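You operate a simulated robot arm through the tools that you are given. There is no shell and no other tool. Be economical: measure what you need, move in short steps, check, and stop when the job is done.

You run a simulated two-armed robot. Do the job below in one go: nothing can be reset, and whatever is moved stays where it is left.

## Task
The curtain post got knocked and the stop button was hit: aim the post again and restart the cell.
Fine: its lamp turns green; pull the stop out, then press RESET and START, once each and in that order.

The check looks at the end state, three seconds after you hand in, the way a careful person would. Anything else that was tipped, shoved, dropped, spilled or broken makes it a failure.

## Robot
Two 7-joint arms with two-finger parallel grippers on one trunk, on a base that drives. Base frame: it is fixed to the floor where the robot stands at the start and does not move with it; the origin is under the middle of the robot, x ahead of it, y to its left, z up. Readings come in mm, rad, newtons and seconds.
The left shoulder is at the start at [70, 163, 1195], the right one opposite. With the tool pointing down near the work surface each hand reaches from about 320 to 860 mm from the robot's upright axis, wherever it stands, measured 20 degrees to its own side. Places, roughly: gate panel [-700, 1800, 1100]; reset button on the gate panel [-800, 1900, 900]; start button [-800, 1700, 900]; stop button on the gate panel [-800, 1700, 1000]; swivel curtain post [500, 100, 1300]. Payload 3.43 kg a hand.
Tool frame (each hand has its own): the origin (TCP) lies between the finger pads and is the grasp point; the fingertips stand 34 mm ahead of it; z points along the fingers, y is the line along which they close. The gripper opens to 128 mm. The fingers are 24 mm wide and 12 mm thick; the gripper's body (48 by 130 mm) begins 96 mm behind the TCP.
Orientation is that of the tool frame in the base frame, as a unit quaternion [x, y, z, w]. With the fingers straight down and closing along the base's y, the tool's x points along the base's -x, its y along +y and its z along -z.

## Interface
- The arms move only by the tool step_arm. It takes "left_motion", "right_motion" or both (then of equal length, played together; a hand with none holds still); each is a list of rows, each an object (a shift or turn left out is 0, a gripper value left out holds the last) with "linear": the shift along the tool's x, y, z in units of 30 mm (1.0 is 30 mm), a list of three; "turn": the turn, a rotation vector about the tool's x, y, z in units of 8 degrees (1.0 is 8 degrees), a list of three; "hand": the opening, from 0 (shut) to 1 (fully open). In form: [{"linear": [dx, dy, dz], "turn": [rx, ry, rz], "hand": hand}, ...]. A call has 1 to 10 rows; each row shifts and turns the commanded pose from where the row before left it, along the tool's axes as they then stand. A call with a number of a shift or a turn outside -1 to 1 is refused whole. A row lasts 0.2 s, in which the tool goes at most 50 mm and 0.15 rad; a call with a longer step from one row to the next is refused whole, and so is a gripper value outside its range. A pose out of reach is approached as far as the arm can. The call stops where the force on the tool passes 40 N (or 10 N more than at its start, if that is more) or the arm is blocked; 0.2 s more then pass. The fingers move at their own pace (about 153 mm/s each) and stop on an object; they squeeze with about 30 N. The grip force told is the motor's: it shows also when the fingers shut on nothing. Time passes only in rows, and 0.2 s behind the last, so rows that do not move let the fingers close. The reply holds the time, the measured pose of the TCP, the force on the tool along the base axes, the opening and the grip force, in the units named above and with some noise, with the torque about the TCP (base axes, N m) and any sound that the robot's microphone picked up, and new pictures: "pictures" is both (left out), scene, wrist or none (wrist: the cameras of the hands that moved).
- Cameras (640 x 400 px; columns grow to the right, rows downward): "scene" is now at [138.4, -10.2, 1425.2]; the picture's right is [-0.10, -1.00, 0.00], its down [-0.56, 0.05, -0.83] and it looks along [0.83, -0.08, -0.56] (base axes); focal length 214 px, centre (320, 200). "left" rides on the left gripper at [76, 11, -160] in its tool frame; the picture's right is [-0.15, 0.99, 0.00], its down [-0.88, -0.13, -0.46] and it looks along [-0.45, -0.07, 0.89] (tool axes); focal length 234 px, centre (320, 200). "right" rides on the right gripper at [76, -11, -160] in its tool frame; the picture's right is [0.15, 0.99, 0.00], its down [-0.88, 0.13, -0.46] and it looks along [-0.45, 0.07, 0.89] (tool axes); focal length 234 px, centre (320, 200). There is no depth. A picture from a camera that has moved, and an enlarged one, comes with that camera's place and axes in the base frame and with its lens.
- lift_body(by): slides the trunk up (or, below 0, down) by that many mm; the arms and the scene camera ride with it, the base frame stays. It gives what a move gives, with no picture.
- base_move(legs): drives the robot by 1 to 6 legs, each [ahead, left, turn to the left] in mm, mm and rad, along the robot's own axes; the way and the turn of a leg run together, so that a leg with both is an arc; at most 1500 mm and 3.142 rad a leg. The arms and the cameras ride along, it lands a little off, and it stops where it bumps. It gives what a move gives, and a new picture of the scene camera.
- turn_head(pan, tilt): turns the head with the scene camera to pan (to the left, within 1.501 rad either way) and tilt (down, from -0.506 to 1.204), counted from straight ahead of the robot. It gives what a move gives, and a new picture of the scene camera.
- zoom(camera, box): a new picture of the part [left, top, right, bottom] of that camera's present view, enlarged. It takes no simulated time.
- hand_in(): hands the job in; it is judged then, once.

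Go step by step. Nothing tells you exact positions but the pictures and the camera data: compare them with the known pose of the tool, close in by small moves and look again before you grip or let go. The budget is 120 turns and 260 pictures, counting those below and the enlarged ones. Unless the task says otherwise, let go and move clear before handing in, and close with one line.

The tools are called after ">>>" as name(argument=value, ...) on one line, values as JSON. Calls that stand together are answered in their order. step_arm: Moves the arms, as the interface text tells. Its arguments: {"type":"object","properties":{"left_motion":{"type":"array","items":{"type":"object","properties":{"linear":{"type":"array","items":{"type":"number"}},"turn":{"type":"array","items":{"type":"number"}},"hand":{"type":"number"}}}},"right_motion":{"type":"array","items":{"type":"object","properties":{"linear":{"type":"array","items":{"type":"number"}},"turn":{"type":"array","items":{"type":"number"}},"hand":{"type":"number"}}}},"pictures":{"type":"string","enum":["both","scene","wrist","none"]}},"required":[]} The other tools are called the same way: lift_body (by) slides the trunk up or down; base_move (legs) drives the base; turn_head (pan, tilt) turns the head that bears the scene camera; zoom (camera, box) takes an enlarged picture of a part of a camera's view; hand_in () hands the job in.

At the start:

```text
time: 0.0
left_ee_pos: [420.7, 132.5, 1318.6]
left_orientation: [0.0, 1.0, 0.0, 0.0]
left_ft_force: [0.3, 0.8, -0.6]
left_moment: [0.04, 0.0, -0.01]
left_finger_gap: 128.1
left_grip_force: 0.1
right_ee_pos: [400.8, -183.8, 1307.5]
right_orientation: [0.001, 1.0, 0.0, 0.0]
right_ft_force: [1.4, -0.1, -0.5]
right_moment: [-0.03, -0.02, 0.0]
right_finger_gap: 128.1
right_grip_force: 0.0
trunk travel left (down, up): [-675.0, 265.0]
robot x, y, heading: [3.0, -3.5, -0.002]
head pan, tilt: [-0.098, 0.593]
```

scene: 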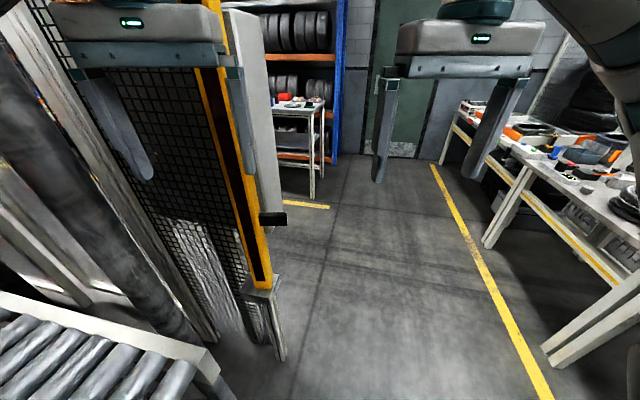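
right: 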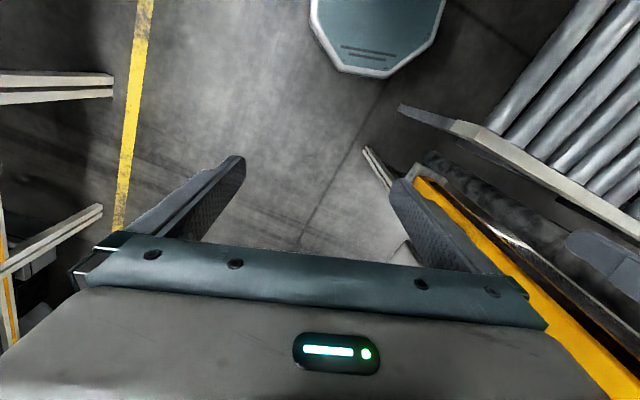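
left: 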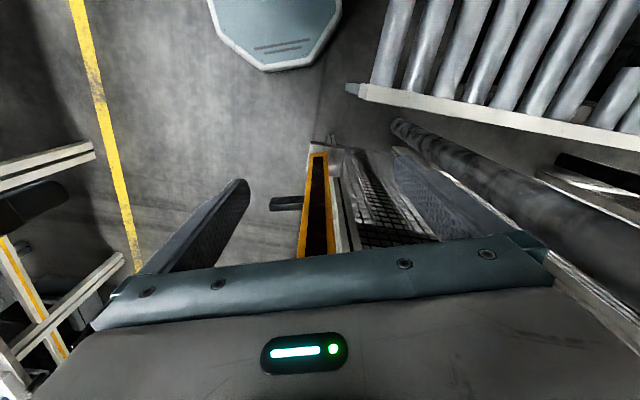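

I see the yellow swivel post right by the left hand, with a small black handle low on its right side. I'll look at its top (lamp) and the surroundings first.

>>> turn_head(pan=0.3, tilt=0.0)

>>> turn_head(pan=0.2, tilt=0.7)

>>> turn_head(pan=1.5, tilt=0.3)

```text
time: 1.0
left_ee_pos: [421.5, 132.4, 1319.1]
left_orientation: [0.0, 1.0, 0.0, 0.0]
left_ft_force: [0.0, -0.6, 0.0]
left_moment: [-0.02, 0.03, 0.01]
left_finger_gap: 128.1
left_grip_force: 0.0
right_ee_pos: [400.2, -185.1, 1307.2]
right_orientation: [0.001, 1.0, 0.002, 0.0]
right_ft_force: [-0.9, -0.4, -0.3]
right_moment: [-0.02, 0.01, 0.01]
right_finger_gap: 127.9
right_grip_force: 0.1
trunk travel left (down, up): [-675.0, 265.0]
robot x, y, heading: [0.5, -0.5, 0.0]
head pan, tilt: [0.3, 0.0]
camera scene: at [136.3, 24.9, 1479.7], right [0.3, -0.96, 0.0], down [0.0, 0.0, -1.0], along [0.96, 0.3, 0.0], focal length 214 px, centre (320, 200)
```

scene: 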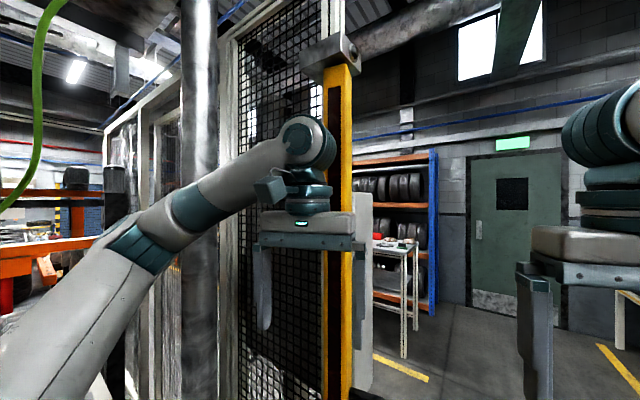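

```text
time: 2.1
left_ee_pos: [421.4, 131.7, 1317.9]
left_orientation: [0.0, 1.0, 0.0, 0.0]
left_ft_force: [0.1, -0.8, -0.2]
left_moment: [-0.02, -0.02, 0.04]
left_finger_gap: 127.9
left_grip_force: 0.2
right_ee_pos: [401.0, -185.1, 1307.3]
right_orientation: [0.001, 1.0, 0.001, -0.001]
right_ft_force: [0.2, 0.0, 0.6]
right_moment: [-0.03, 0.03, 0.05]
right_finger_gap: 128.0
right_grip_force: 0.0
trunk travel left (down, up): [-675.0, 265.0]
robot x, y, heading: [1.5, 4.0, 0.002]
head pan, tilt: [0.201, 0.7]
camera scene: at [133.5, 15.3, 1416.0], right [0.2, -0.98, 0.0], down [-0.63, -0.13, -0.77], along [0.75, 0.15, -0.64], focal length 214 px, centre (320, 200)
```

scene: 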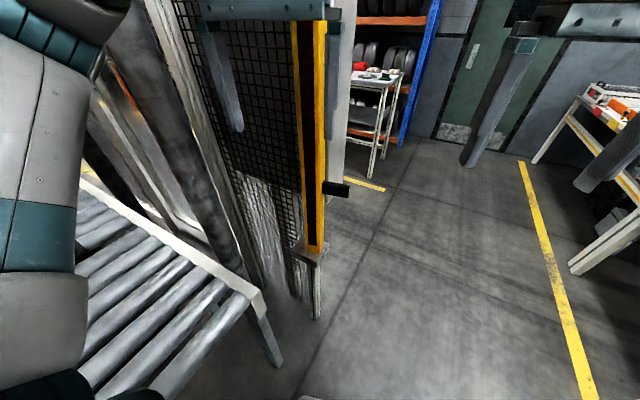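

```text
time: 3.5
left_ee_pos: [420.5, 132.5, 1319.3]
left_orientation: [-0.001, 1.0, 0.001, 0.001]
left_ft_force: [0.1, -0.2, 0.1]
left_moment: [0.04, 0.0, 0.01]
left_finger_gap: 128.2
left_grip_force: 0.0
right_ee_pos: [400.3, -185.7, 1308.0]
right_orientation: [0.001, 1.0, 0.001, 0.0]
right_ft_force: [0.5, 0.0, -0.2]
right_moment: [0.0, -0.02, -0.02]
right_finger_gap: 127.8
right_grip_force: 0.1
trunk travel left (down, up): [-675.0, 265.0]
robot x, y, heading: [2.0, 1.6, 0.001]
head pan, tilt: [1.499, 0.3]
camera scene: at [57.0, 91.5, 1452.0], right [1.0, -0.07, 0.0], down [-0.02, -0.3, -0.96], along [0.07, 0.95, -0.3], focal length 214 px, centre (320, 200)
```

scene: 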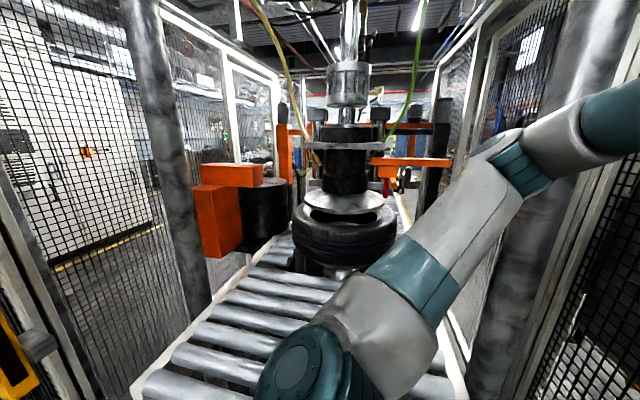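

The post stands at the corner of the conveyor opening; a matching post looks to be at the left edge (its partner). I'll back off a little and look at both.

>>> base_move(legs=[[0, -350, 0]])

>>> turn_head(pan=0.7, tilt=0.2)

>>> turn_head(pan=1.5, tilt=0.4)

```text
time: 5.8
left_ee_pos: [420.4, -217.5, 1318.6]
left_orientation: [0.001, 1.0, 0.0, 0.0]
left_ft_force: [-0.2, -0.1, -0.3]
left_moment: [-0.01, -0.01, 0.02]
left_finger_gap: 128.0
left_grip_force: 0.0
right_ee_pos: [400.4, -535.0, 1307.9]
right_orientation: [0.0, 1.0, 0.0, 0.0]
right_ft_force: [0.0, 0.2, -0.3]
right_moment: [-0.02, 0.01, 0.0]
right_finger_gap: 128.0
right_grip_force: 0.0
trunk travel left (down, up): [-675.0, 265.0]
robot x, y, heading: [-3.5, -351.1, -0.002]
head pan, tilt: [1.499, 0.3]
camera scene: at [56.7, -258.2, 1452.0], right [1.0, -0.07, 0.0], down [-0.02, -0.3, -0.96], along [0.07, 0.95, -0.3], focal length 214 px, centre (320, 200)
```

scene: 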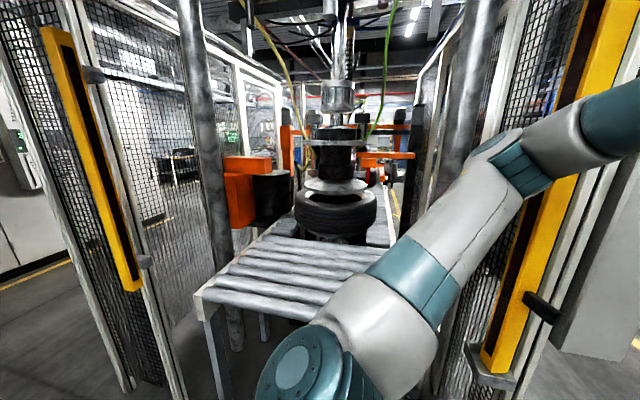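

```text
time: 6.9
left_ee_pos: [420.2, -218.2, 1317.9]
left_orientation: [0.001, 1.0, 0.0, 0.0]
left_ft_force: [-0.3, -0.1, -0.4]
left_moment: [-0.03, -0.01, 0.02]
left_finger_gap: 127.8
left_grip_force: 0.1
right_ee_pos: [399.2, -537.5, 1308.2]
right_orientation: [0.0, 1.0, 0.0, 0.0]
right_ft_force: [0.6, 0.1, -0.6]
right_moment: [-0.02, -0.01, 0.0]
right_finger_gap: 127.9
right_grip_force: 0.0
trunk travel left (down, up): [-675.0, 265.0]
robot x, y, heading: [2.3, -347.3, 0.001]
head pan, tilt: [0.7, 0.201]
camera scene: at [121.2, -292.1, 1461.3], right [0.64, -0.77, 0.0], down [-0.15, -0.13, -0.98], along [0.75, 0.63, -0.2], focal length 214 px, centre (320, 200)
```

scene: 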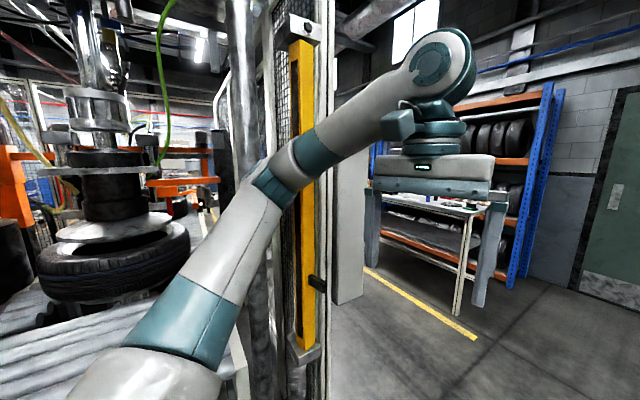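

```text
time: 8.1
left_ee_pos: [419.7, -217.6, 1317.7]
left_orientation: [0.001, 1.0, 0.001, 0.0]
left_ft_force: [0.3, 0.4, 0.2]
left_moment: [0.03, 0.01, 0.0]
left_finger_gap: 128.1
left_grip_force: 0.0
right_ee_pos: [399.5, -537.5, 1308.4]
right_orientation: [0.001, 1.0, 0.001, 0.0]
right_ft_force: [-0.2, 0.4, 0.4]
right_moment: [-0.01, 0.0, -0.03]
right_finger_gap: 128.1
right_grip_force: 0.0
trunk travel left (down, up): [-675.0, 265.0]
robot x, y, heading: [-0.1, -351.7, -0.004]
head pan, tilt: [1.499, 0.4]
camera scene: at [56.8, -259.8, 1442.8], right [1.0, -0.07, 0.0], down [-0.03, -0.39, -0.92], along [0.07, 0.92, -0.39], focal length 214 px, centre (320, 200)
```

scene: 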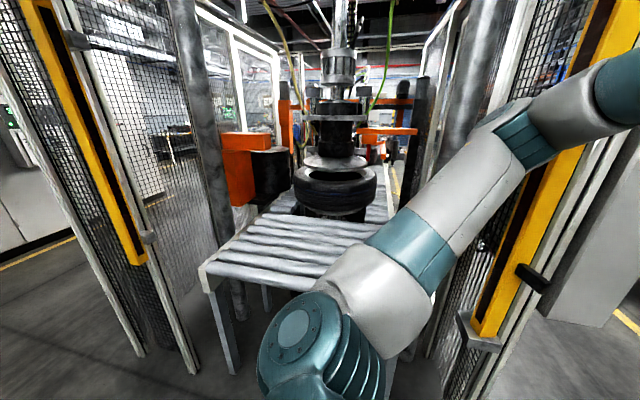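

>>> turn_head(pan=0.75, tilt=-0.1)

>>> zoom(camera="scene", box=[220, 60, 380, 160])

>>> turn_head(pan=0.75, tilt=0.6)

>>> zoom(camera="scene", box=[240, 100, 400, 300])

```text
time: 9.2
left_ee_pos: [421.1, -219.0, 1318.4]
left_orientation: [0.002, 1.0, 0.0, 0.0]
left_ft_force: [-0.5, 0.3, 0.0]
left_moment: [0.04, -0.02, -0.01]
left_finger_gap: 128.2
left_grip_force: 0.0
right_ee_pos: [400.3, -535.7, 1307.7]
right_orientation: [0.001, 1.0, 0.0, 0.0]
right_ft_force: [0.0, 0.7, 0.3]
right_moment: [-0.05, -0.04, 0.02]
right_finger_gap: 127.7
right_grip_force: 0.0
trunk travel left (down, up): [-675.0, 265.0]
robot x, y, heading: [0.9, -348.3, -0.0]
head pan, tilt: [0.75, -0.099]
camera scene: at [113.7, -292.7, 1488.5], right [0.68, -0.73, 0.0], down [0.07, 0.07, -1.0], along [0.73, 0.68, 0.1], focal length 214 px, centre (320, 200)
```

scene: 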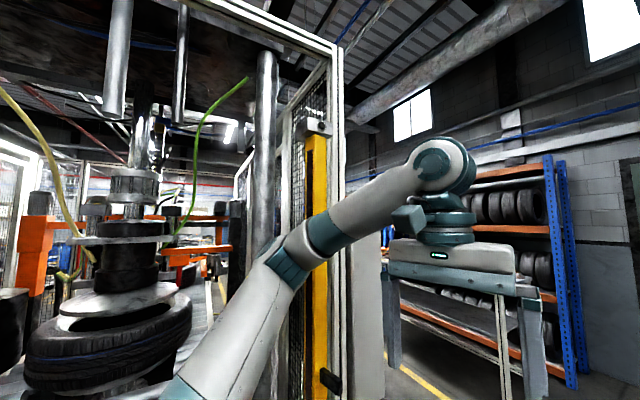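

```text
4.00 times, centred on (300, 110) of scene
camera zoom: at [113.7, -292.7, 1488.5], right [0.68, -0.73, 0.0], down [0.07, 0.07, -1.0], along [0.73, 0.68, 0.1], focal length 858 px, centre (400, 560)
```

zoom: 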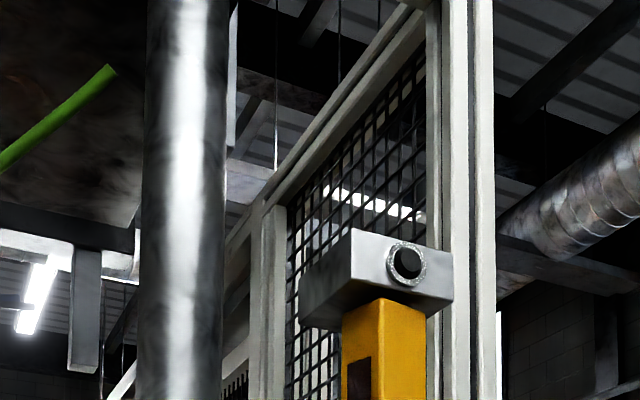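

```text
time: 10.2
left_ee_pos: [420.3, -218.2, 1319.0]
left_orientation: [0.001, 1.0, 0.001, 0.0]
left_ft_force: [0.2, 0.3, 0.8]
left_moment: [0.0, -0.01, 0.02]
left_finger_gap: 128.1
left_grip_force: 0.0
right_ee_pos: [399.7, -536.1, 1307.5]
right_orientation: [0.001, 1.0, 0.0, 0.0]
right_ft_force: [0.0, -0.9, 0.9]
right_moment: [0.0, -0.01, 0.0]
right_finger_gap: 128.2
right_grip_force: 0.1
trunk travel left (down, up): [-675.0, 265.0]
robot x, y, heading: [-2.0, -348.9, -0.003]
head pan, tilt: [0.75, 0.6]
camera scene: at [114.6, -291.9, 1424.6], right [0.68, -0.73, 0.0], down [-0.41, -0.38, -0.83], along [0.6, 0.56, -0.56], focal length 214 px, centre (320, 200)
```

scene: 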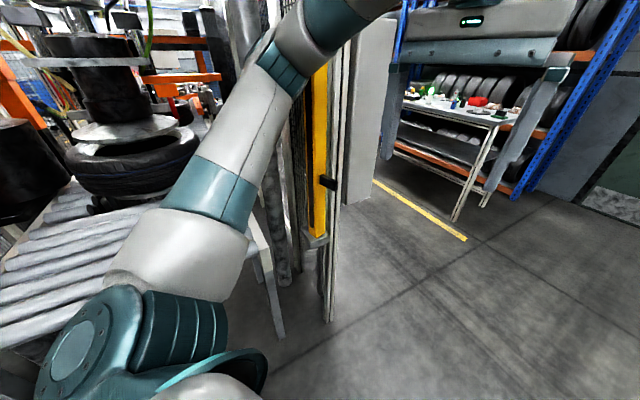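

```text
2.00 times, centred on (320, 200) of scene
camera zoom: at [114.6, -291.9, 1424.6], right [0.68, -0.73, 0.0], down [-0.41, -0.38, -0.83], along [0.6, 0.56, -0.56], focal length 429 px, centre (320, 200)
```

zoom: 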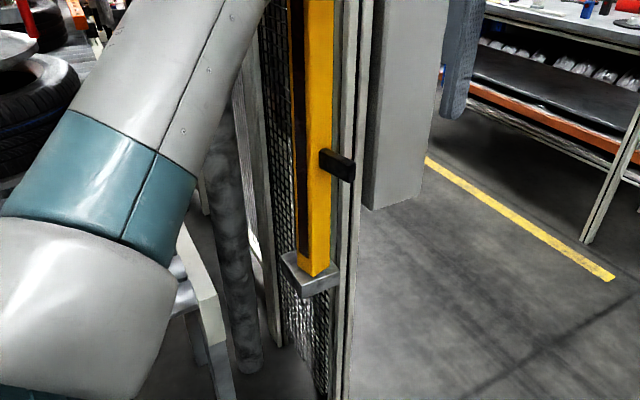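

The post's axis is about (480, 65), z 950–1700, with a round dark lamp on its top bracket and a lever on its -y face near (512, 40, 1130); the partner post is near (-550, 400). I'll turn to face +y so a hand can grip the lever straight on.

>>> base_move(legs=[[0, -230, 0], [0, 0, 1.571], [0, -420, 0]])

>>> turn_head(pan=0.0, tilt=0.2)

```text
time: 18.0
left_ee_pos: [291.6, -162.4, 1318.9]
left_orientation: [-0.706, 0.709, -0.001, 0.0]
left_ft_force: [-0.3, -0.3, -0.6]
left_moment: [-0.03, 0.0, -0.01]
left_finger_gap: 128.0
left_grip_force: 0.0
right_ee_pos: [609.1, -184.5, 1308.8]
right_orientation: [-0.705, 0.709, 0.0, 0.0]
right_ft_force: [-0.6, 0.2, 0.8]
right_moment: [0.03, 0.0, 0.0]
right_finger_gap: 127.8
right_grip_force: 0.0
trunk travel left (down, up): [-675.0, 265.0]
robot x, y, heading: [421.5, -584.2, 1.565]
head pan, tilt: [0.75, 0.6]
camera scene: at [362.2, -470.9, 1424.5], right [0.73, 0.68, 0.0], down [0.38, -0.42, -0.82], along [-0.56, 0.61, -0.57], focal length 214 px, centre (320, 200)
```

scene: 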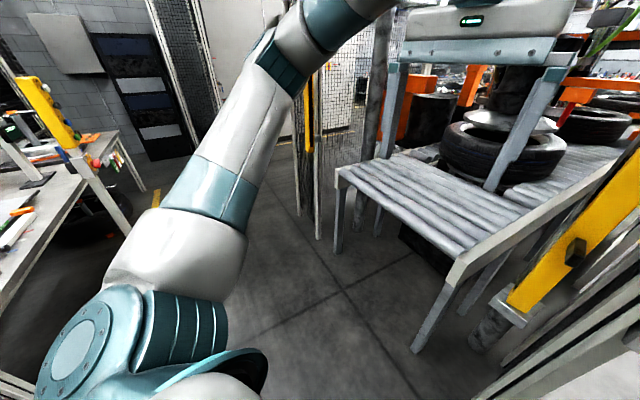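

```text
time: 19.1
left_ee_pos: [292.0, -162.2, 1317.5]
left_orientation: [-0.707, 0.708, 0.0, 0.0]
left_ft_force: [-0.1, 0.4, -0.5]
left_moment: [0.02, -0.02, 0.03]
left_finger_gap: 128.0
left_grip_force: 0.0
right_ee_pos: [610.0, -184.9, 1309.1]
right_orientation: [-0.705, 0.709, 0.0, 0.0]
right_ft_force: [0.8, -0.1, 0.5]
right_moment: [0.0, -0.02, 0.01]
right_finger_gap: 127.9
right_grip_force: 0.0
trunk travel left (down, up): [-675.0, 265.0]
robot x, y, heading: [424.8, -583.2, 1.567]
head pan, tilt: [0.0, 0.201]
camera scene: at [423.1, -442.6, 1461.2], right [1.0, 0.0, 0.0], down [0.0, -0.2, -0.98], along [0.0, 0.98, -0.2], focal length 214 px, centre (320, 200)
```

scene: 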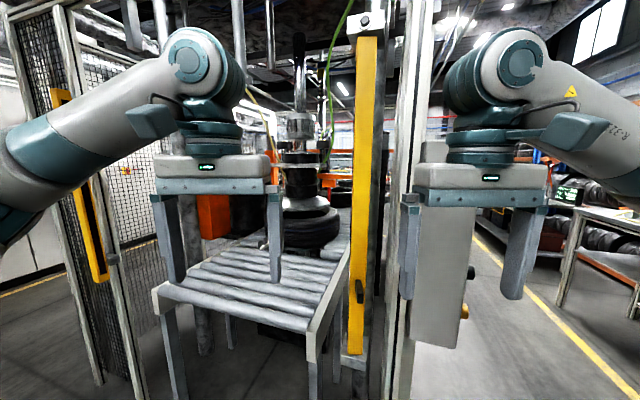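

>>> zoom(camera="scene", box=[330, 220, 410, 380])

>>> zoom(camera="scene", box=[320, 0, 420, 80])

>>> zoom(camera="right", box=[0, 0, 640, 400])

>>> zoom(camera="left", box=[0, 0, 640, 400])

```text
2.50 times, centred on (370, 300) of scene
camera zoom: at [423.1, -442.6, 1461.2], right [1.0, 0.0, 0.0], down [0.0, -0.2, -0.98], along [0.0, 0.98, -0.2], focal length 536 px, centre (195, -50)
```

zoom: 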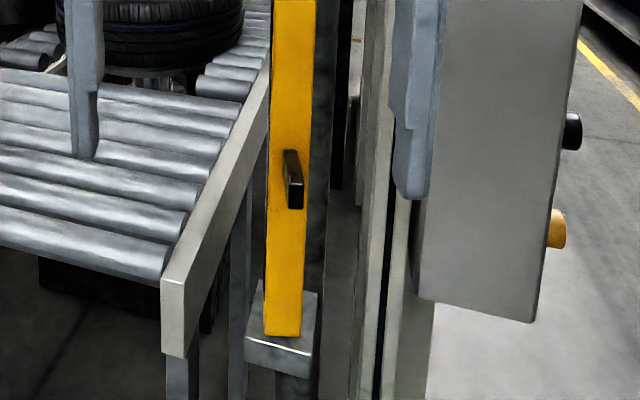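

```text
5.00 times, centred on (370, 40) of scene
camera zoom: at [423.1, -442.6, 1461.2], right [1.0, 0.0, 0.0], down [0.0, -0.2, -0.98], along [0.0, 0.98, -0.2], focal length 1072 px, centre (70, 1000)
```

zoom: 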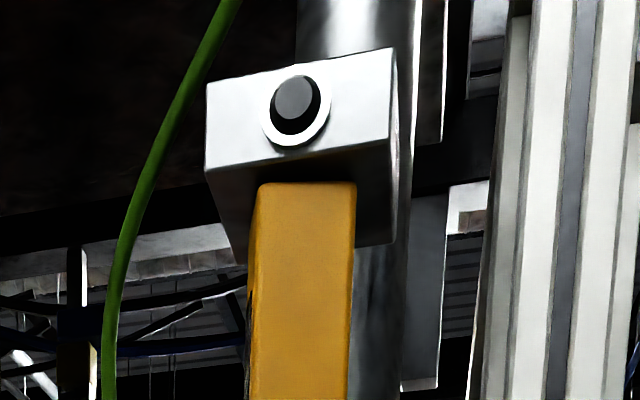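

```text
1.00 times, centred on (320, 200) of right
camera zoom: at [619.9, -262.8, 1467.4], right [-0.99, -0.14, 0.0], down [-0.13, 0.88, 0.46], along [-0.06, 0.45, -0.89], focal length 234 px, centre (320, 200)
```

zoom: 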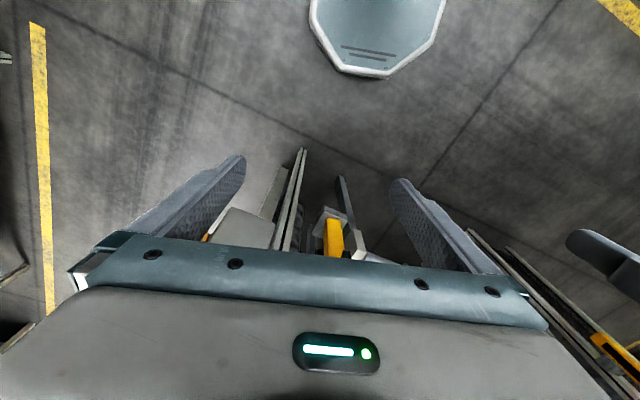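

```text
1.00 times, centred on (320, 200) of left
camera zoom: at [280.3, -237.7, 1477.7], right [-0.99, 0.15, 0.0], down [0.13, 0.88, 0.46], along [0.07, 0.45, -0.89], focal length 234 px, centre (320, 200)
```

zoom: 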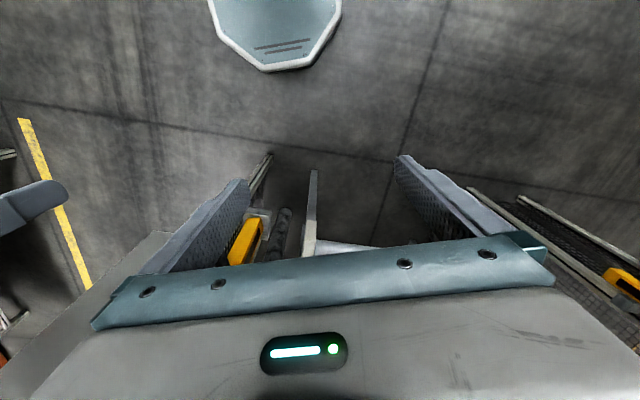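

The lever is a small block on the post's -y face at about (526, 60, 1112); the brackets are turned about 15° from the post, so the lever must swing toward -x. I bring the right hand down and level it to point +y.

>>> step_arm(right_motion=[{"linear": [-0.5, 0.4, 0.94], "hand": 0.6}, {"linear": [-0.5, 0.4, 0.94]}, {"linear": [-0.5, 0.4, 0.94]}, {"linear": [-0.4, 0.4, 0.94]}, {"linear": [-0.3, 0.4, 0.94]}, {"linear": [-0.3, 0.4, 0.94]}, {"linear": [0, 0.37, 0.94]}], pictures="none")

>>> step_arm(right_motion=[{"turn": [0, -1, 0]}, {"turn": [0, -1, 0]}, {"turn": [0, -1, 0]}, {"turn": [0, -1, 0]}, {"turn": [0, -1, 0]}, {"turn": [0, -1, 0]}, {"turn": [0, -1, 0]}, {"turn": [0, -1, 0]}, {"turn": [0, -1, 0]}, {"turn": [0, -1, 0]}], pictures="both")

```text
time: 20.7
left_ee_pos: [292.0, -161.9, 1318.2]
left_orientation: [-0.707, 0.708, 0.0, 0.0]
left_ft_force: [0.1, -0.8, -0.1]
left_moment: [-0.03, -0.03, 0.01]
left_finger_gap: 127.9
left_grip_force: 0.0
right_ee_pos: [524.8, -107.6, 1111.4]
right_orientation: [-0.705, 0.709, 0.0, 0.001]
right_ft_force: [0.1, -0.3, 0.0]
right_moment: [0.01, 0.03, -0.01]
right_finger_gap: 76.9
right_grip_force: 0.0
trunk travel left (down, up): [-675.0, 265.0]
robot x, y, heading: [420.5, -585.1, 1.563]
head pan, tilt: [0.0, 0.201]
```

```text
time: 22.9
left_ee_pos: [288.8, -164.3, 1317.9]
left_orientation: [-0.706, 0.709, -0.001, 0.002]
left_ft_force: [-0.9, -0.7, 0.4]
left_moment: [0.05, -0.02, 0.01]
left_finger_gap: 128.0
left_grip_force: 0.1
right_ee_pos: [475.5, -34.9, 1129.0]
right_orientation: [-0.539, 0.543, 0.453, 0.458]
right_ft_force: [-0.4, 0.4, 0.6]
right_moment: [-0.02, 0.0, -0.03]
right_finger_gap: 76.7
right_grip_force: 0.0
right hand out of reach, approached as far as the arm can: row 5, 6, 7, 8, 9, 10
trunk travel left (down, up): [-675.0, 265.0]
robot x, y, heading: [422.3, -583.5, 1.567]
head pan, tilt: [0.0, 0.201]
camera scene: at [420.5, -443.9, 1461.4], right [1.0, 0.0, 0.0], down [0.0, -0.2, -0.98], along [0.01, 0.98, -0.2], focal length 214 px, centre (320, 200)
camera right: at [485.0, -207.6, 1080.0], right [-0.99, -0.02, -0.15], down [-0.13, -0.3, 0.95], along [-0.06, 0.95, 0.29], focal length 234 px, centre (320, 200)
```

scene: 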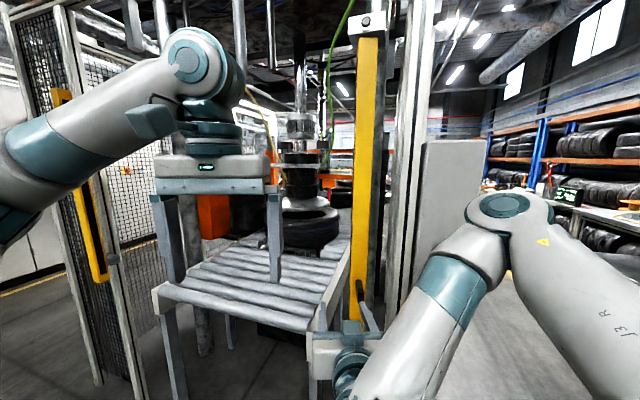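
right: 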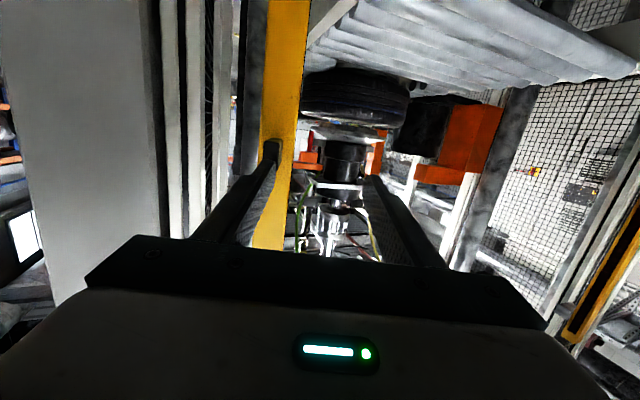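

The hand was too close in for that wrist pose and got pushed forward a little, without contact. I'll back the base up so the arm can stretch out, then check the pose.

>>> base_move(legs=[[-130, 0, 0]])

>>> step_arm(right_motion=[{"linear": [0, 0, 1]}, {"linear": [0, 0, 1]}, {"linear": [0, 0, 1]}, {"turn": [0, -1, 0]}, {"turn": [0, -0.25, 0]}])

```text
time: 24.2
left_ee_pos: [292.2, -292.7, 1316.7]
left_orientation: [-0.705, 0.71, 0.0, 0.0]
left_ft_force: [0.1, 0.8, 0.4]
left_moment: [0.01, -0.02, -0.02]
left_finger_gap: 127.8
left_grip_force: 0.1
right_ee_pos: [477.0, -164.7, 1126.5]
right_orientation: [-0.54, 0.544, 0.453, 0.455]
right_ft_force: [-0.5, 0.4, 0.3]
right_moment: [0.01, 0.02, -0.02]
right_finger_gap: 77.0
right_grip_force: 0.0
trunk travel left (down, up): [-675.0, 265.0]
robot x, y, heading: [421.5, -716.3, 1.563]
head pan, tilt: [0.0, 0.201]
camera scene: at [422.7, -572.3, 1461.1], right [1.0, -0.01, 0.0], down [0.0, -0.2, -0.98], along [0.01, 0.98, -0.2], focal length 214 px, centre (320, 200)
```

scene: 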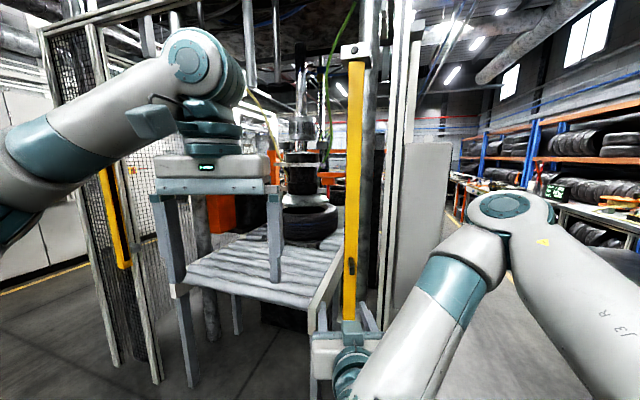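

```text
time: 25.4
left_ee_pos: [291.3, -293.4, 1318.4]
left_orientation: [-0.705, 0.709, 0.001, 0.0]
left_ft_force: [0.4, -0.9, 0.2]
left_moment: [0.0, 0.03, 0.02]
left_finger_gap: 127.9
left_grip_force: 0.1
right_ee_pos: [479.2, -76.1, 1111.3]
right_orientation: [-0.497, 0.501, 0.499, 0.502]
right_ft_force: [0.5, 0.3, 0.0]
right_moment: [0.0, -0.03, 0.02]
right_finger_gap: 76.7
right_grip_force: 0.0
trunk travel left (down, up): [-675.0, 265.0]
robot x, y, heading: [424.0, -714.9, 1.569]
head pan, tilt: [0.0, 0.201]
camera scene: at [422.8, -574.0, 1461.3], right [1.0, -0.01, 0.0], down [0.0, -0.2, -0.98], along [0.01, 0.98, -0.2], focal length 214 px, centre (320, 200)
camera right: at [487.7, -238.4, 1034.6], right [-0.99, 0.01, -0.15], down [-0.13, -0.46, 0.88], along [-0.06, 0.89, 0.45], focal length 234 px, centre (320, 200)
```

scene: 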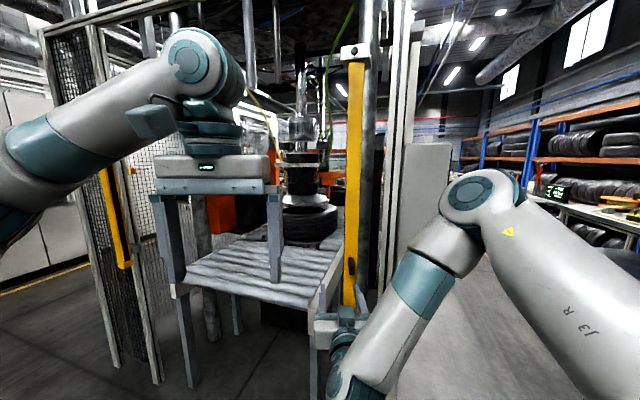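
right: 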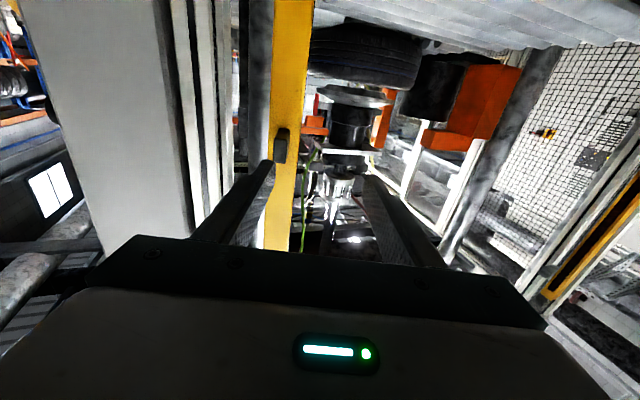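

Lever triangulates to about (529, 62, 1115). I shift sideways to line up and then advance partway.

>>> step_arm(right_motion=[{"linear": [-0.13, -0.85, 0]}, {"linear": [0, -0.82, 0]}, {"linear": [0, 0, 0.8]}, {"linear": [0, 0, 0.8]}])

>>> zoom(camera="right", box=[220, 80, 420, 240])

>>> zoom(camera="scene", box=[310, 200, 410, 360])

```text
time: 26.4
left_ee_pos: [290.9, -293.4, 1318.5]
left_orientation: [-0.706, 0.709, 0.0, -0.001]
left_ft_force: [0.1, -0.7, -0.3]
left_moment: [-0.01, 0.02, 0.01]
left_finger_gap: 128.0
left_grip_force: 0.1
right_ee_pos: [507.3, -36.3, 1125.6]
right_orientation: [-0.497, 0.505, 0.495, 0.503]
right_ft_force: [-0.5, 0.5, 0.8]
right_moment: [0.02, 0.04, 0.02]
right_finger_gap: 76.9
right_grip_force: 0.1
right hand out of reach, approached as far as the arm can: row 2, 3, 4
trunk travel left (down, up): [-675.0, 265.0]
robot x, y, heading: [421.2, -717.9, 1.573]
head pan, tilt: [0.0, 0.201]
camera scene: at [422.3, -573.7, 1461.3], right [1.0, -0.01, 0.0], down [0.0, -0.2, -0.98], along [0.01, 0.98, -0.2], focal length 214 px, centre (320, 200)
camera right: at [516.3, -198.4, 1049.8], right [-0.99, 0.02, -0.15], down [-0.14, -0.45, 0.88], along [-0.05, 0.89, 0.45], focal length 234 px, centre (320, 200)
```

scene: 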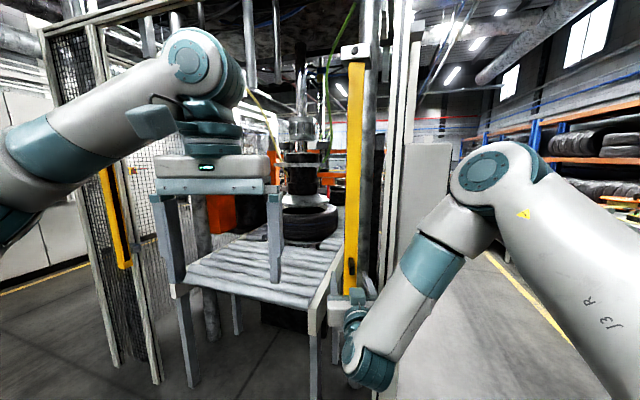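
right: 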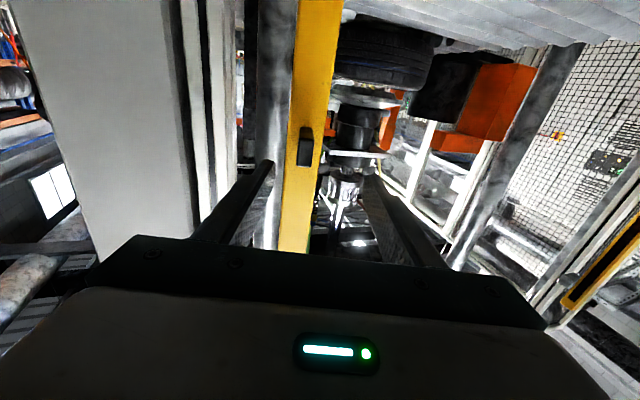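

```text
2.50 times, centred on (320, 160) of right
camera zoom: at [516.3, -198.4, 1049.8], right [-0.99, 0.02, -0.15], down [-0.14, -0.45, 0.88], along [-0.05, 0.89, 0.45], focal length 585 px, centre (320, 300)
```

zoom: 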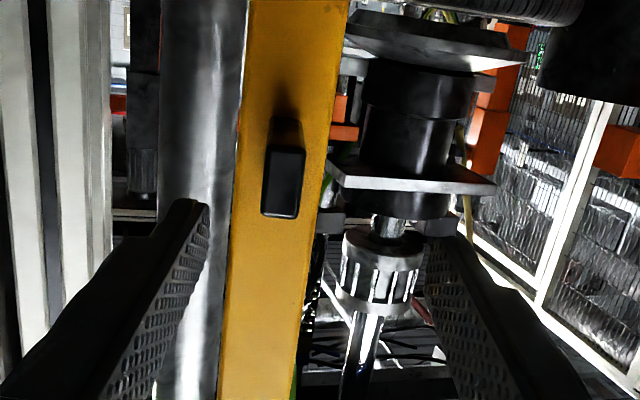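

```text
2.50 times, centred on (360, 280) of scene
camera zoom: at [422.3, -573.7, 1461.3], right [1.0, -0.01, 0.0], down [0.0, -0.2, -0.98], along [0.01, 0.98, -0.2], focal length 536 px, centre (220, 0)
```

zoom: 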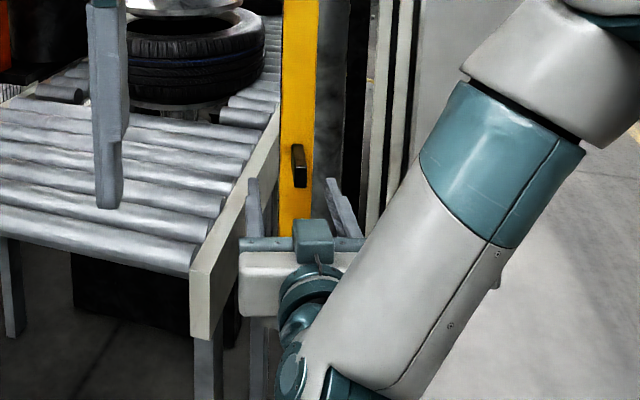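

The arm is too folded there; backing the base another 110 mm and a bit right gives it room.

>>> base_move(legs=[[-110, -40, 0]])

>>> step_arm(right_motion=[{}, {}], pictures="none")

```text
time: 27.6
left_ee_pos: [329.8, -400.5, 1318.7]
left_orientation: [-0.706, 0.708, 0.0, -0.001]
left_ft_force: [0.4, -0.4, -0.6]
left_moment: [0.01, 0.0, -0.02]
left_finger_gap: 128.0
left_grip_force: 0.0
right_ee_pos: [547.0, -141.9, 1124.7]
right_orientation: [-0.497, 0.505, 0.495, 0.503]
right_ft_force: [0.9, -0.8, 0.3]
right_moment: [0.01, 0.02, 0.02]
right_finger_gap: 76.7
right_grip_force: 0.0
trunk travel left (down, up): [-675.0, 265.0]
robot x, y, heading: [462.5, -822.7, 1.568]
head pan, tilt: [0.0, 0.201]
camera scene: at [461.7, -680.0, 1461.1], right [1.0, 0.0, 0.0], down [0.0, -0.2, -0.98], along [0.0, 0.98, -0.2], focal length 214 px, centre (320, 200)
```

scene: 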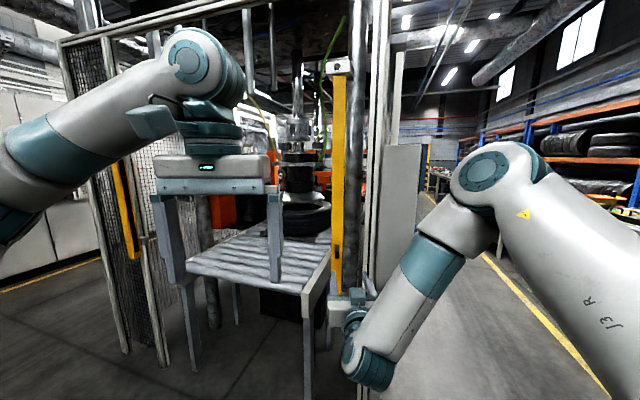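

```text
time: 28.2
left_ee_pos: [330.4, -401.1, 1318.6]
left_orientation: [-0.705, 0.709, 0.0, 0.0]
left_ft_force: [0.2, -0.7, 0.7]
left_moment: [0.0, 0.0, 0.01]
left_finger_gap: 127.9
left_grip_force: 0.1
right_ee_pos: [547.1, -143.8, 1124.9]
right_orientation: [-0.497, 0.504, 0.496, 0.502]
right_ft_force: [0.4, 0.1, 0.1]
right_moment: [-0.03, 0.0, 0.01]
right_finger_gap: 77.0
right_grip_force: 0.0
trunk travel left (down, up): [-675.0, 265.0]
robot x, y, heading: [459.9, -819.8, 1.567]
head pan, tilt: [0.0, 0.201]
```

>>> step_arm(right_motion=[{"linear": [0.15, 0.3, 1]}, {"linear": [0.18, 0.3, 1]}, {"linear": [0, 0, 1]}, {"linear": [0, 0, 0.8]}], pictures="wrist")

>>> zoom(camera="right", box=[220, 80, 420, 240])

```text
time: 29.2
left_ee_pos: [331.1, -399.8, 1318.3]
left_orientation: [-0.705, 0.709, 0.0, 0.0]
left_ft_force: [-0.6, 0.5, -0.4]
left_moment: [-0.01, 0.04, -0.03]
left_finger_gap: 128.3
left_grip_force: 0.1
right_ee_pos: [520.9, -29.7, 1120.4]
right_orientation: [-0.497, 0.508, 0.492, 0.503]
right_ft_force: [-0.8, 0.9, -0.2]
right_moment: [-0.02, -0.05, 0.03]
right_finger_gap: 77.1
right_grip_force: 0.0
right hand out of reach, approached as far as the arm can: row 3, 4
trunk travel left (down, up): [-675.0, 265.0]
robot x, y, heading: [459.7, -821.1, 1.566]
head pan, tilt: [0.0, 0.201]
camera right: at [527.2, -192.9, 1046.2], right [-0.99, 0.02, -0.15], down [-0.14, -0.44, 0.89], along [-0.05, 0.9, 0.44], focal length 234 px, centre (320, 200)
```

right: 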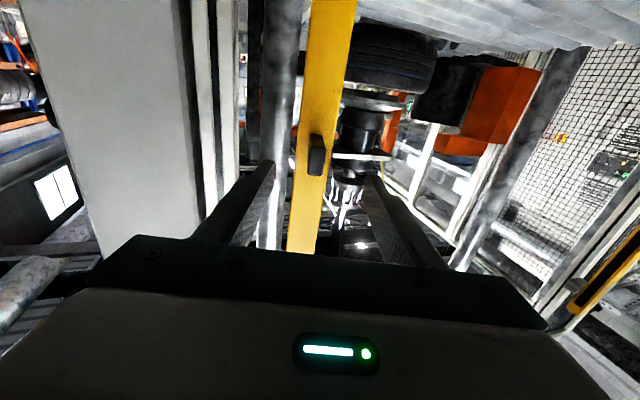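

```text
2.50 times, centred on (320, 160) of right
camera zoom: at [527.2, -192.9, 1046.2], right [-0.99, 0.02, -0.15], down [-0.14, -0.44, 0.89], along [-0.05, 0.9, 0.44], focal length 585 px, centre (320, 300)
```

zoom: 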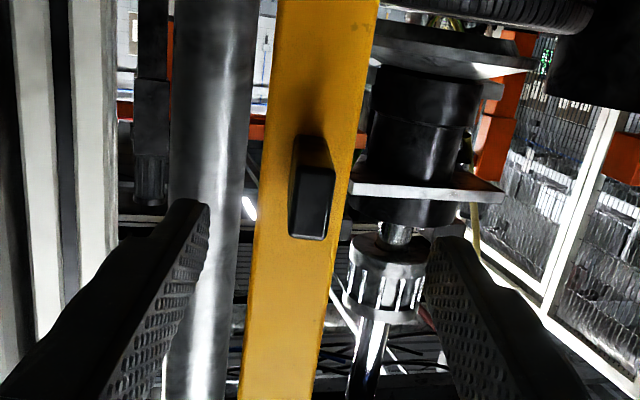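

Reach runs out here because the hand sits too far to the robot's right; I retract, shift the base right and ahead, and approach again.

>>> step_arm(right_motion=[{"linear": [0, 0, -1]}, {"linear": [0, 0, -1]}, {"linear": [0, 0, -1]}], pictures="none")

>>> base_move(legs=[[50, -80, 0]])

>>> step_arm(right_motion=[{"linear": [0, 0.9, 0]}, {"linear": [0, 0.9, 0]}, {"linear": [0, 0.5, 0]}], pictures="none")

```text
time: 30.0
left_ee_pos: [330.3, -402.5, 1318.4]
left_orientation: [-0.706, 0.708, 0.0, -0.001]
left_ft_force: [0.5, 0.3, 0.1]
left_moment: [0.01, -0.02, -0.01]
left_finger_gap: 128.2
left_grip_force: 0.0
right_ee_pos: [518.4, -121.9, 1121.8]
right_orientation: [-0.497, 0.504, 0.496, 0.503]
right_ft_force: [0.3, 0.6, 0.1]
right_moment: [-0.03, -0.02, 0.0]
right_finger_gap: 76.7
right_grip_force: 0.1
trunk travel left (down, up): [-675.0, 265.0]
robot x, y, heading: [463.4, -821.1, 1.57]
head pan, tilt: [0.0, 0.201]
```

```text
time: 31.1
left_ee_pos: [409.0, -351.3, 1319.0]
left_orientation: [-0.707, 0.707, 0.0, 0.001]
left_ft_force: [-0.4, 0.6, 0.2]
left_moment: [0.03, 0.0, 0.0]
left_finger_gap: 128.0
left_grip_force: 0.0
right_ee_pos: [596.2, -72.3, 1121.6]
right_orientation: [-0.498, 0.504, 0.496, 0.502]
right_ft_force: [0.2, -0.1, 0.0]
right_moment: [-0.04, 0.02, 0.0]
right_finger_gap: 76.7
right_grip_force: 0.1
trunk travel left (down, up): [-675.0, 265.0]
robot x, y, heading: [539.9, -771.3, 1.569]
head pan, tilt: [0.0, 0.201]
camera scene: at [540.2, -631.6, 1461.3], right [1.0, 0.0, 0.0], down [0.0, -0.2, -0.98], along [0.0, 0.98, -0.2], focal length 214 px, centre (320, 200)
```

scene: 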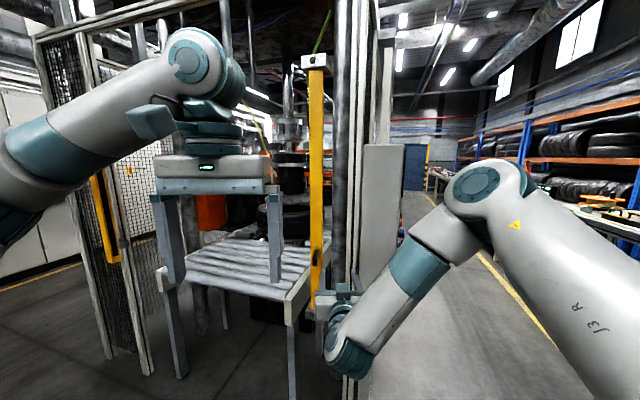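

```text
time: 31.9
left_ee_pos: [409.2, -351.4, 1317.8]
left_orientation: [-0.706, 0.708, 0.0, 0.001]
left_ft_force: [-0.5, 0.0, -0.3]
left_moment: [-0.02, -0.01, 0.01]
left_finger_gap: 128.1
left_grip_force: 0.0
right_ee_pos: [528.6, -69.4, 1121.7]
right_orientation: [-0.497, 0.505, 0.495, 0.503]
right_ft_force: [0.6, -0.7, 0.0]
right_moment: [0.0, 0.02, 0.01]
right_finger_gap: 76.9
right_grip_force: 0.0
trunk travel left (down, up): [-675.0, 265.0]
robot x, y, heading: [541.4, -771.3, 1.567]
head pan, tilt: [0.0, 0.201]
```

>>> step_arm(right_motion=[{"linear": [0.1, 0, 0.8]}, {"linear": [0.1, 0, 0.8]}, {"linear": [0, 0, 0.5]}], pictures="wrist")

>>> zoom(camera="right", box=[220, 80, 420, 240])

>>> zoom(camera="scene", box=[280, 220, 360, 320])

```text
time: 32.7
left_ee_pos: [409.5, -352.0, 1318.0]
left_orientation: [-0.706, 0.708, -0.001, 0.0]
left_ft_force: [-1.0, 0.8, 0.6]
left_moment: [0.01, 0.0, -0.02]
left_finger_gap: 128.0
left_grip_force: 0.0
right_ee_pos: [528.7, -8.1, 1115.6]
right_orientation: [-0.498, 0.503, 0.497, 0.502]
right_ft_force: [0.2, -0.7, -0.2]
right_moment: [0.02, -0.03, 0.0]
right_finger_gap: 76.7
right_grip_force: 0.0
trunk travel left (down, up): [-675.0, 265.0]
robot x, y, heading: [539.5, -773.0, 1.565]
head pan, tilt: [0.0, 0.201]
camera right: at [536.9, -170.3, 1039.3], right [-0.99, 0.01, -0.15], down [-0.14, -0.45, 0.88], along [-0.05, 0.89, 0.45], focal length 234 px, centre (320, 200)
```

right: 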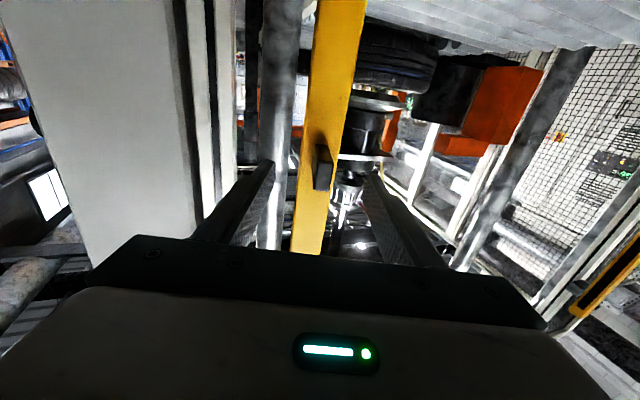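

```text
2.50 times, centred on (320, 160) of right
camera zoom: at [536.9, -170.3, 1039.3], right [-0.99, 0.01, -0.15], down [-0.14, -0.45, 0.88], along [-0.05, 0.89, 0.45], focal length 585 px, centre (320, 300)
```

zoom: 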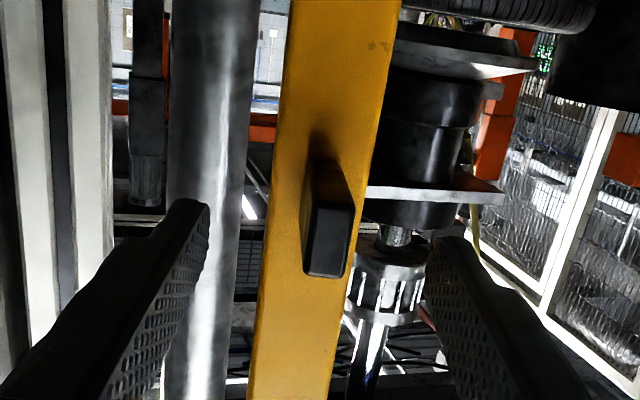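

```text
4.00 times, centred on (320, 270) of scene
camera zoom: at [540.5, -631.1, 1461.3], right [1.0, 0.0, 0.0], down [0.0, -0.2, -0.98], along [0.0, 0.98, -0.2], focal length 858 px, centre (320, -80)
```

zoom: 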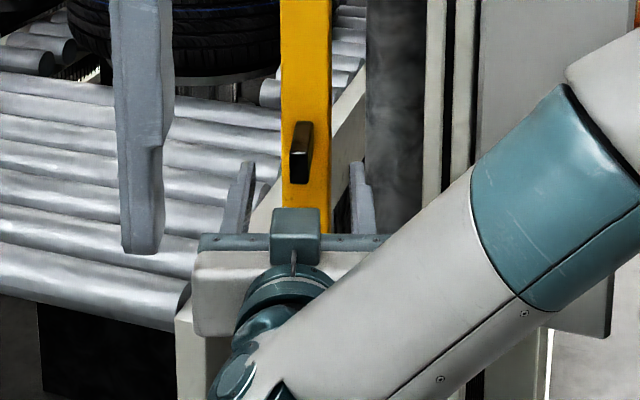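

Lever end is about (525, 30, 1116), centred between the fingers. Advance ~38 mm and close gently.

>>> step_arm(right_motion=[{"linear": [0, 0.1, 0.6]}, {"linear": [0, 0, 0.65]}, {"hand": 0.3}, {"hand": 0.1}, {"hand": 0.05}, {}], pictures="wrist")

>>> zoom(camera="right", box=[220, 80, 420, 240])

```text
time: 34.1
left_ee_pos: [410.1, -350.8, 1317.8]
left_orientation: [-0.706, 0.708, 0.0, -0.001]
left_ft_force: [0.0, 0.4, 0.3]
left_moment: [-0.03, -0.01, 0.0]
left_finger_gap: 127.8
left_grip_force: 0.0
right_ee_pos: [529.9, 28.6, 1115.3]
right_orientation: [-0.496, 0.506, 0.495, 0.503]
right_ft_force: [9.5, -1.2, 0.4]
right_moment: [0.17, -0.38, -0.71]
right_finger_gap: 15.9
right_grip_force: 44.7
trunk travel left (down, up): [-675.0, 265.0]
robot x, y, heading: [540.3, -777.0, 1.569]
head pan, tilt: [0.0, 0.201]
camera right: at [538.0, -133.7, 1039.8], right [-0.99, 0.02, -0.15], down [-0.14, -0.45, 0.88], along [-0.05, 0.89, 0.45], focal length 234 px, centre (320, 200)
```

right: 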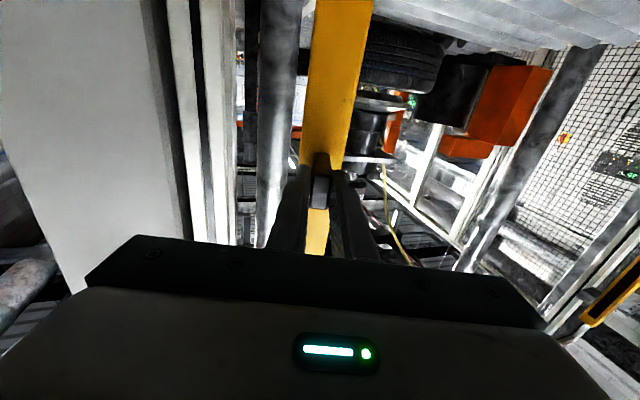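

```text
2.50 times, centred on (320, 160) of right
camera zoom: at [538.0, -133.7, 1039.8], right [-0.99, 0.02, -0.15], down [-0.14, -0.45, 0.88], along [-0.05, 0.89, 0.45], focal length 585 px, centre (320, 300)
```

zoom: 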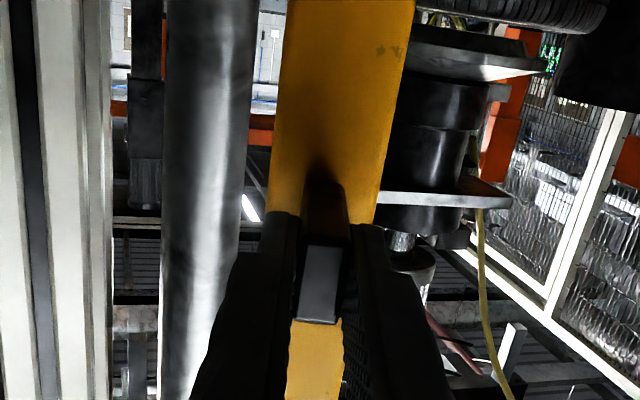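

Gripped (16 mm). Now swing the lever about the post axis (~74 mm radius) toward -x in small steps, watching the lamp.

>>> step_arm(right_motion=[{"linear": [0, 0.09, 0], "turn": [0.25, 0, 0]}, {"linear": [0, 0.09, 0], "turn": [0.25, 0, 0]}, {"linear": [0, 0.09, 0], "turn": [0.25, 0, 0]}], pictures="none")

>>> zoom(camera="scene", box=[270, 30, 370, 110])

```text
time: 34.9
left_ee_pos: [411.6, -352.1, 1318.6]
left_orientation: [-0.706, 0.708, 0.001, -0.001]
left_ft_force: [-0.7, -0.5, 0.2]
left_moment: [0.03, 0.0, -0.03]
left_finger_gap: 127.9
left_grip_force: 0.1
right_ee_pos: [521.1, 29.4, 1114.9]
right_orientation: [-0.47, 0.53, 0.469, 0.527]
right_ft_force: [14.0, -9.2, -5.3]
right_moment: [0.51, -0.27, -1.29]
right_finger_gap: 15.8
right_grip_force: 45.2
trunk travel left (down, up): [-675.0, 265.0]
robot x, y, heading: [539.1, -773.0, 1.569]
head pan, tilt: [0.0, 0.201]
```

```text
5.00 times, centred on (320, 70) of scene
camera zoom: at [543.2, -632.3, 1461.3], right [1.0, 0.0, 0.0], down [0.0, -0.2, -0.98], along [0.0, 0.98, -0.2], focal length 1072 px, centre (320, 850)
```

zoom: 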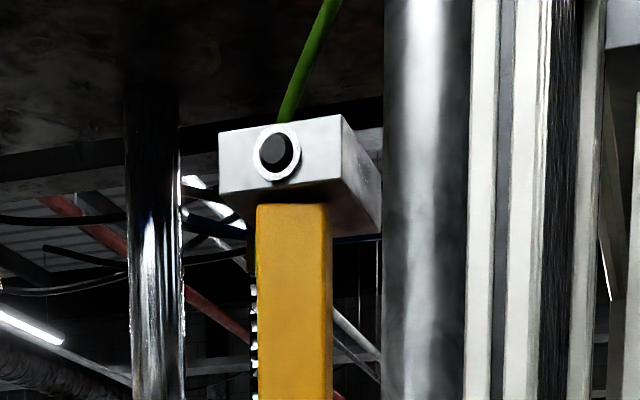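

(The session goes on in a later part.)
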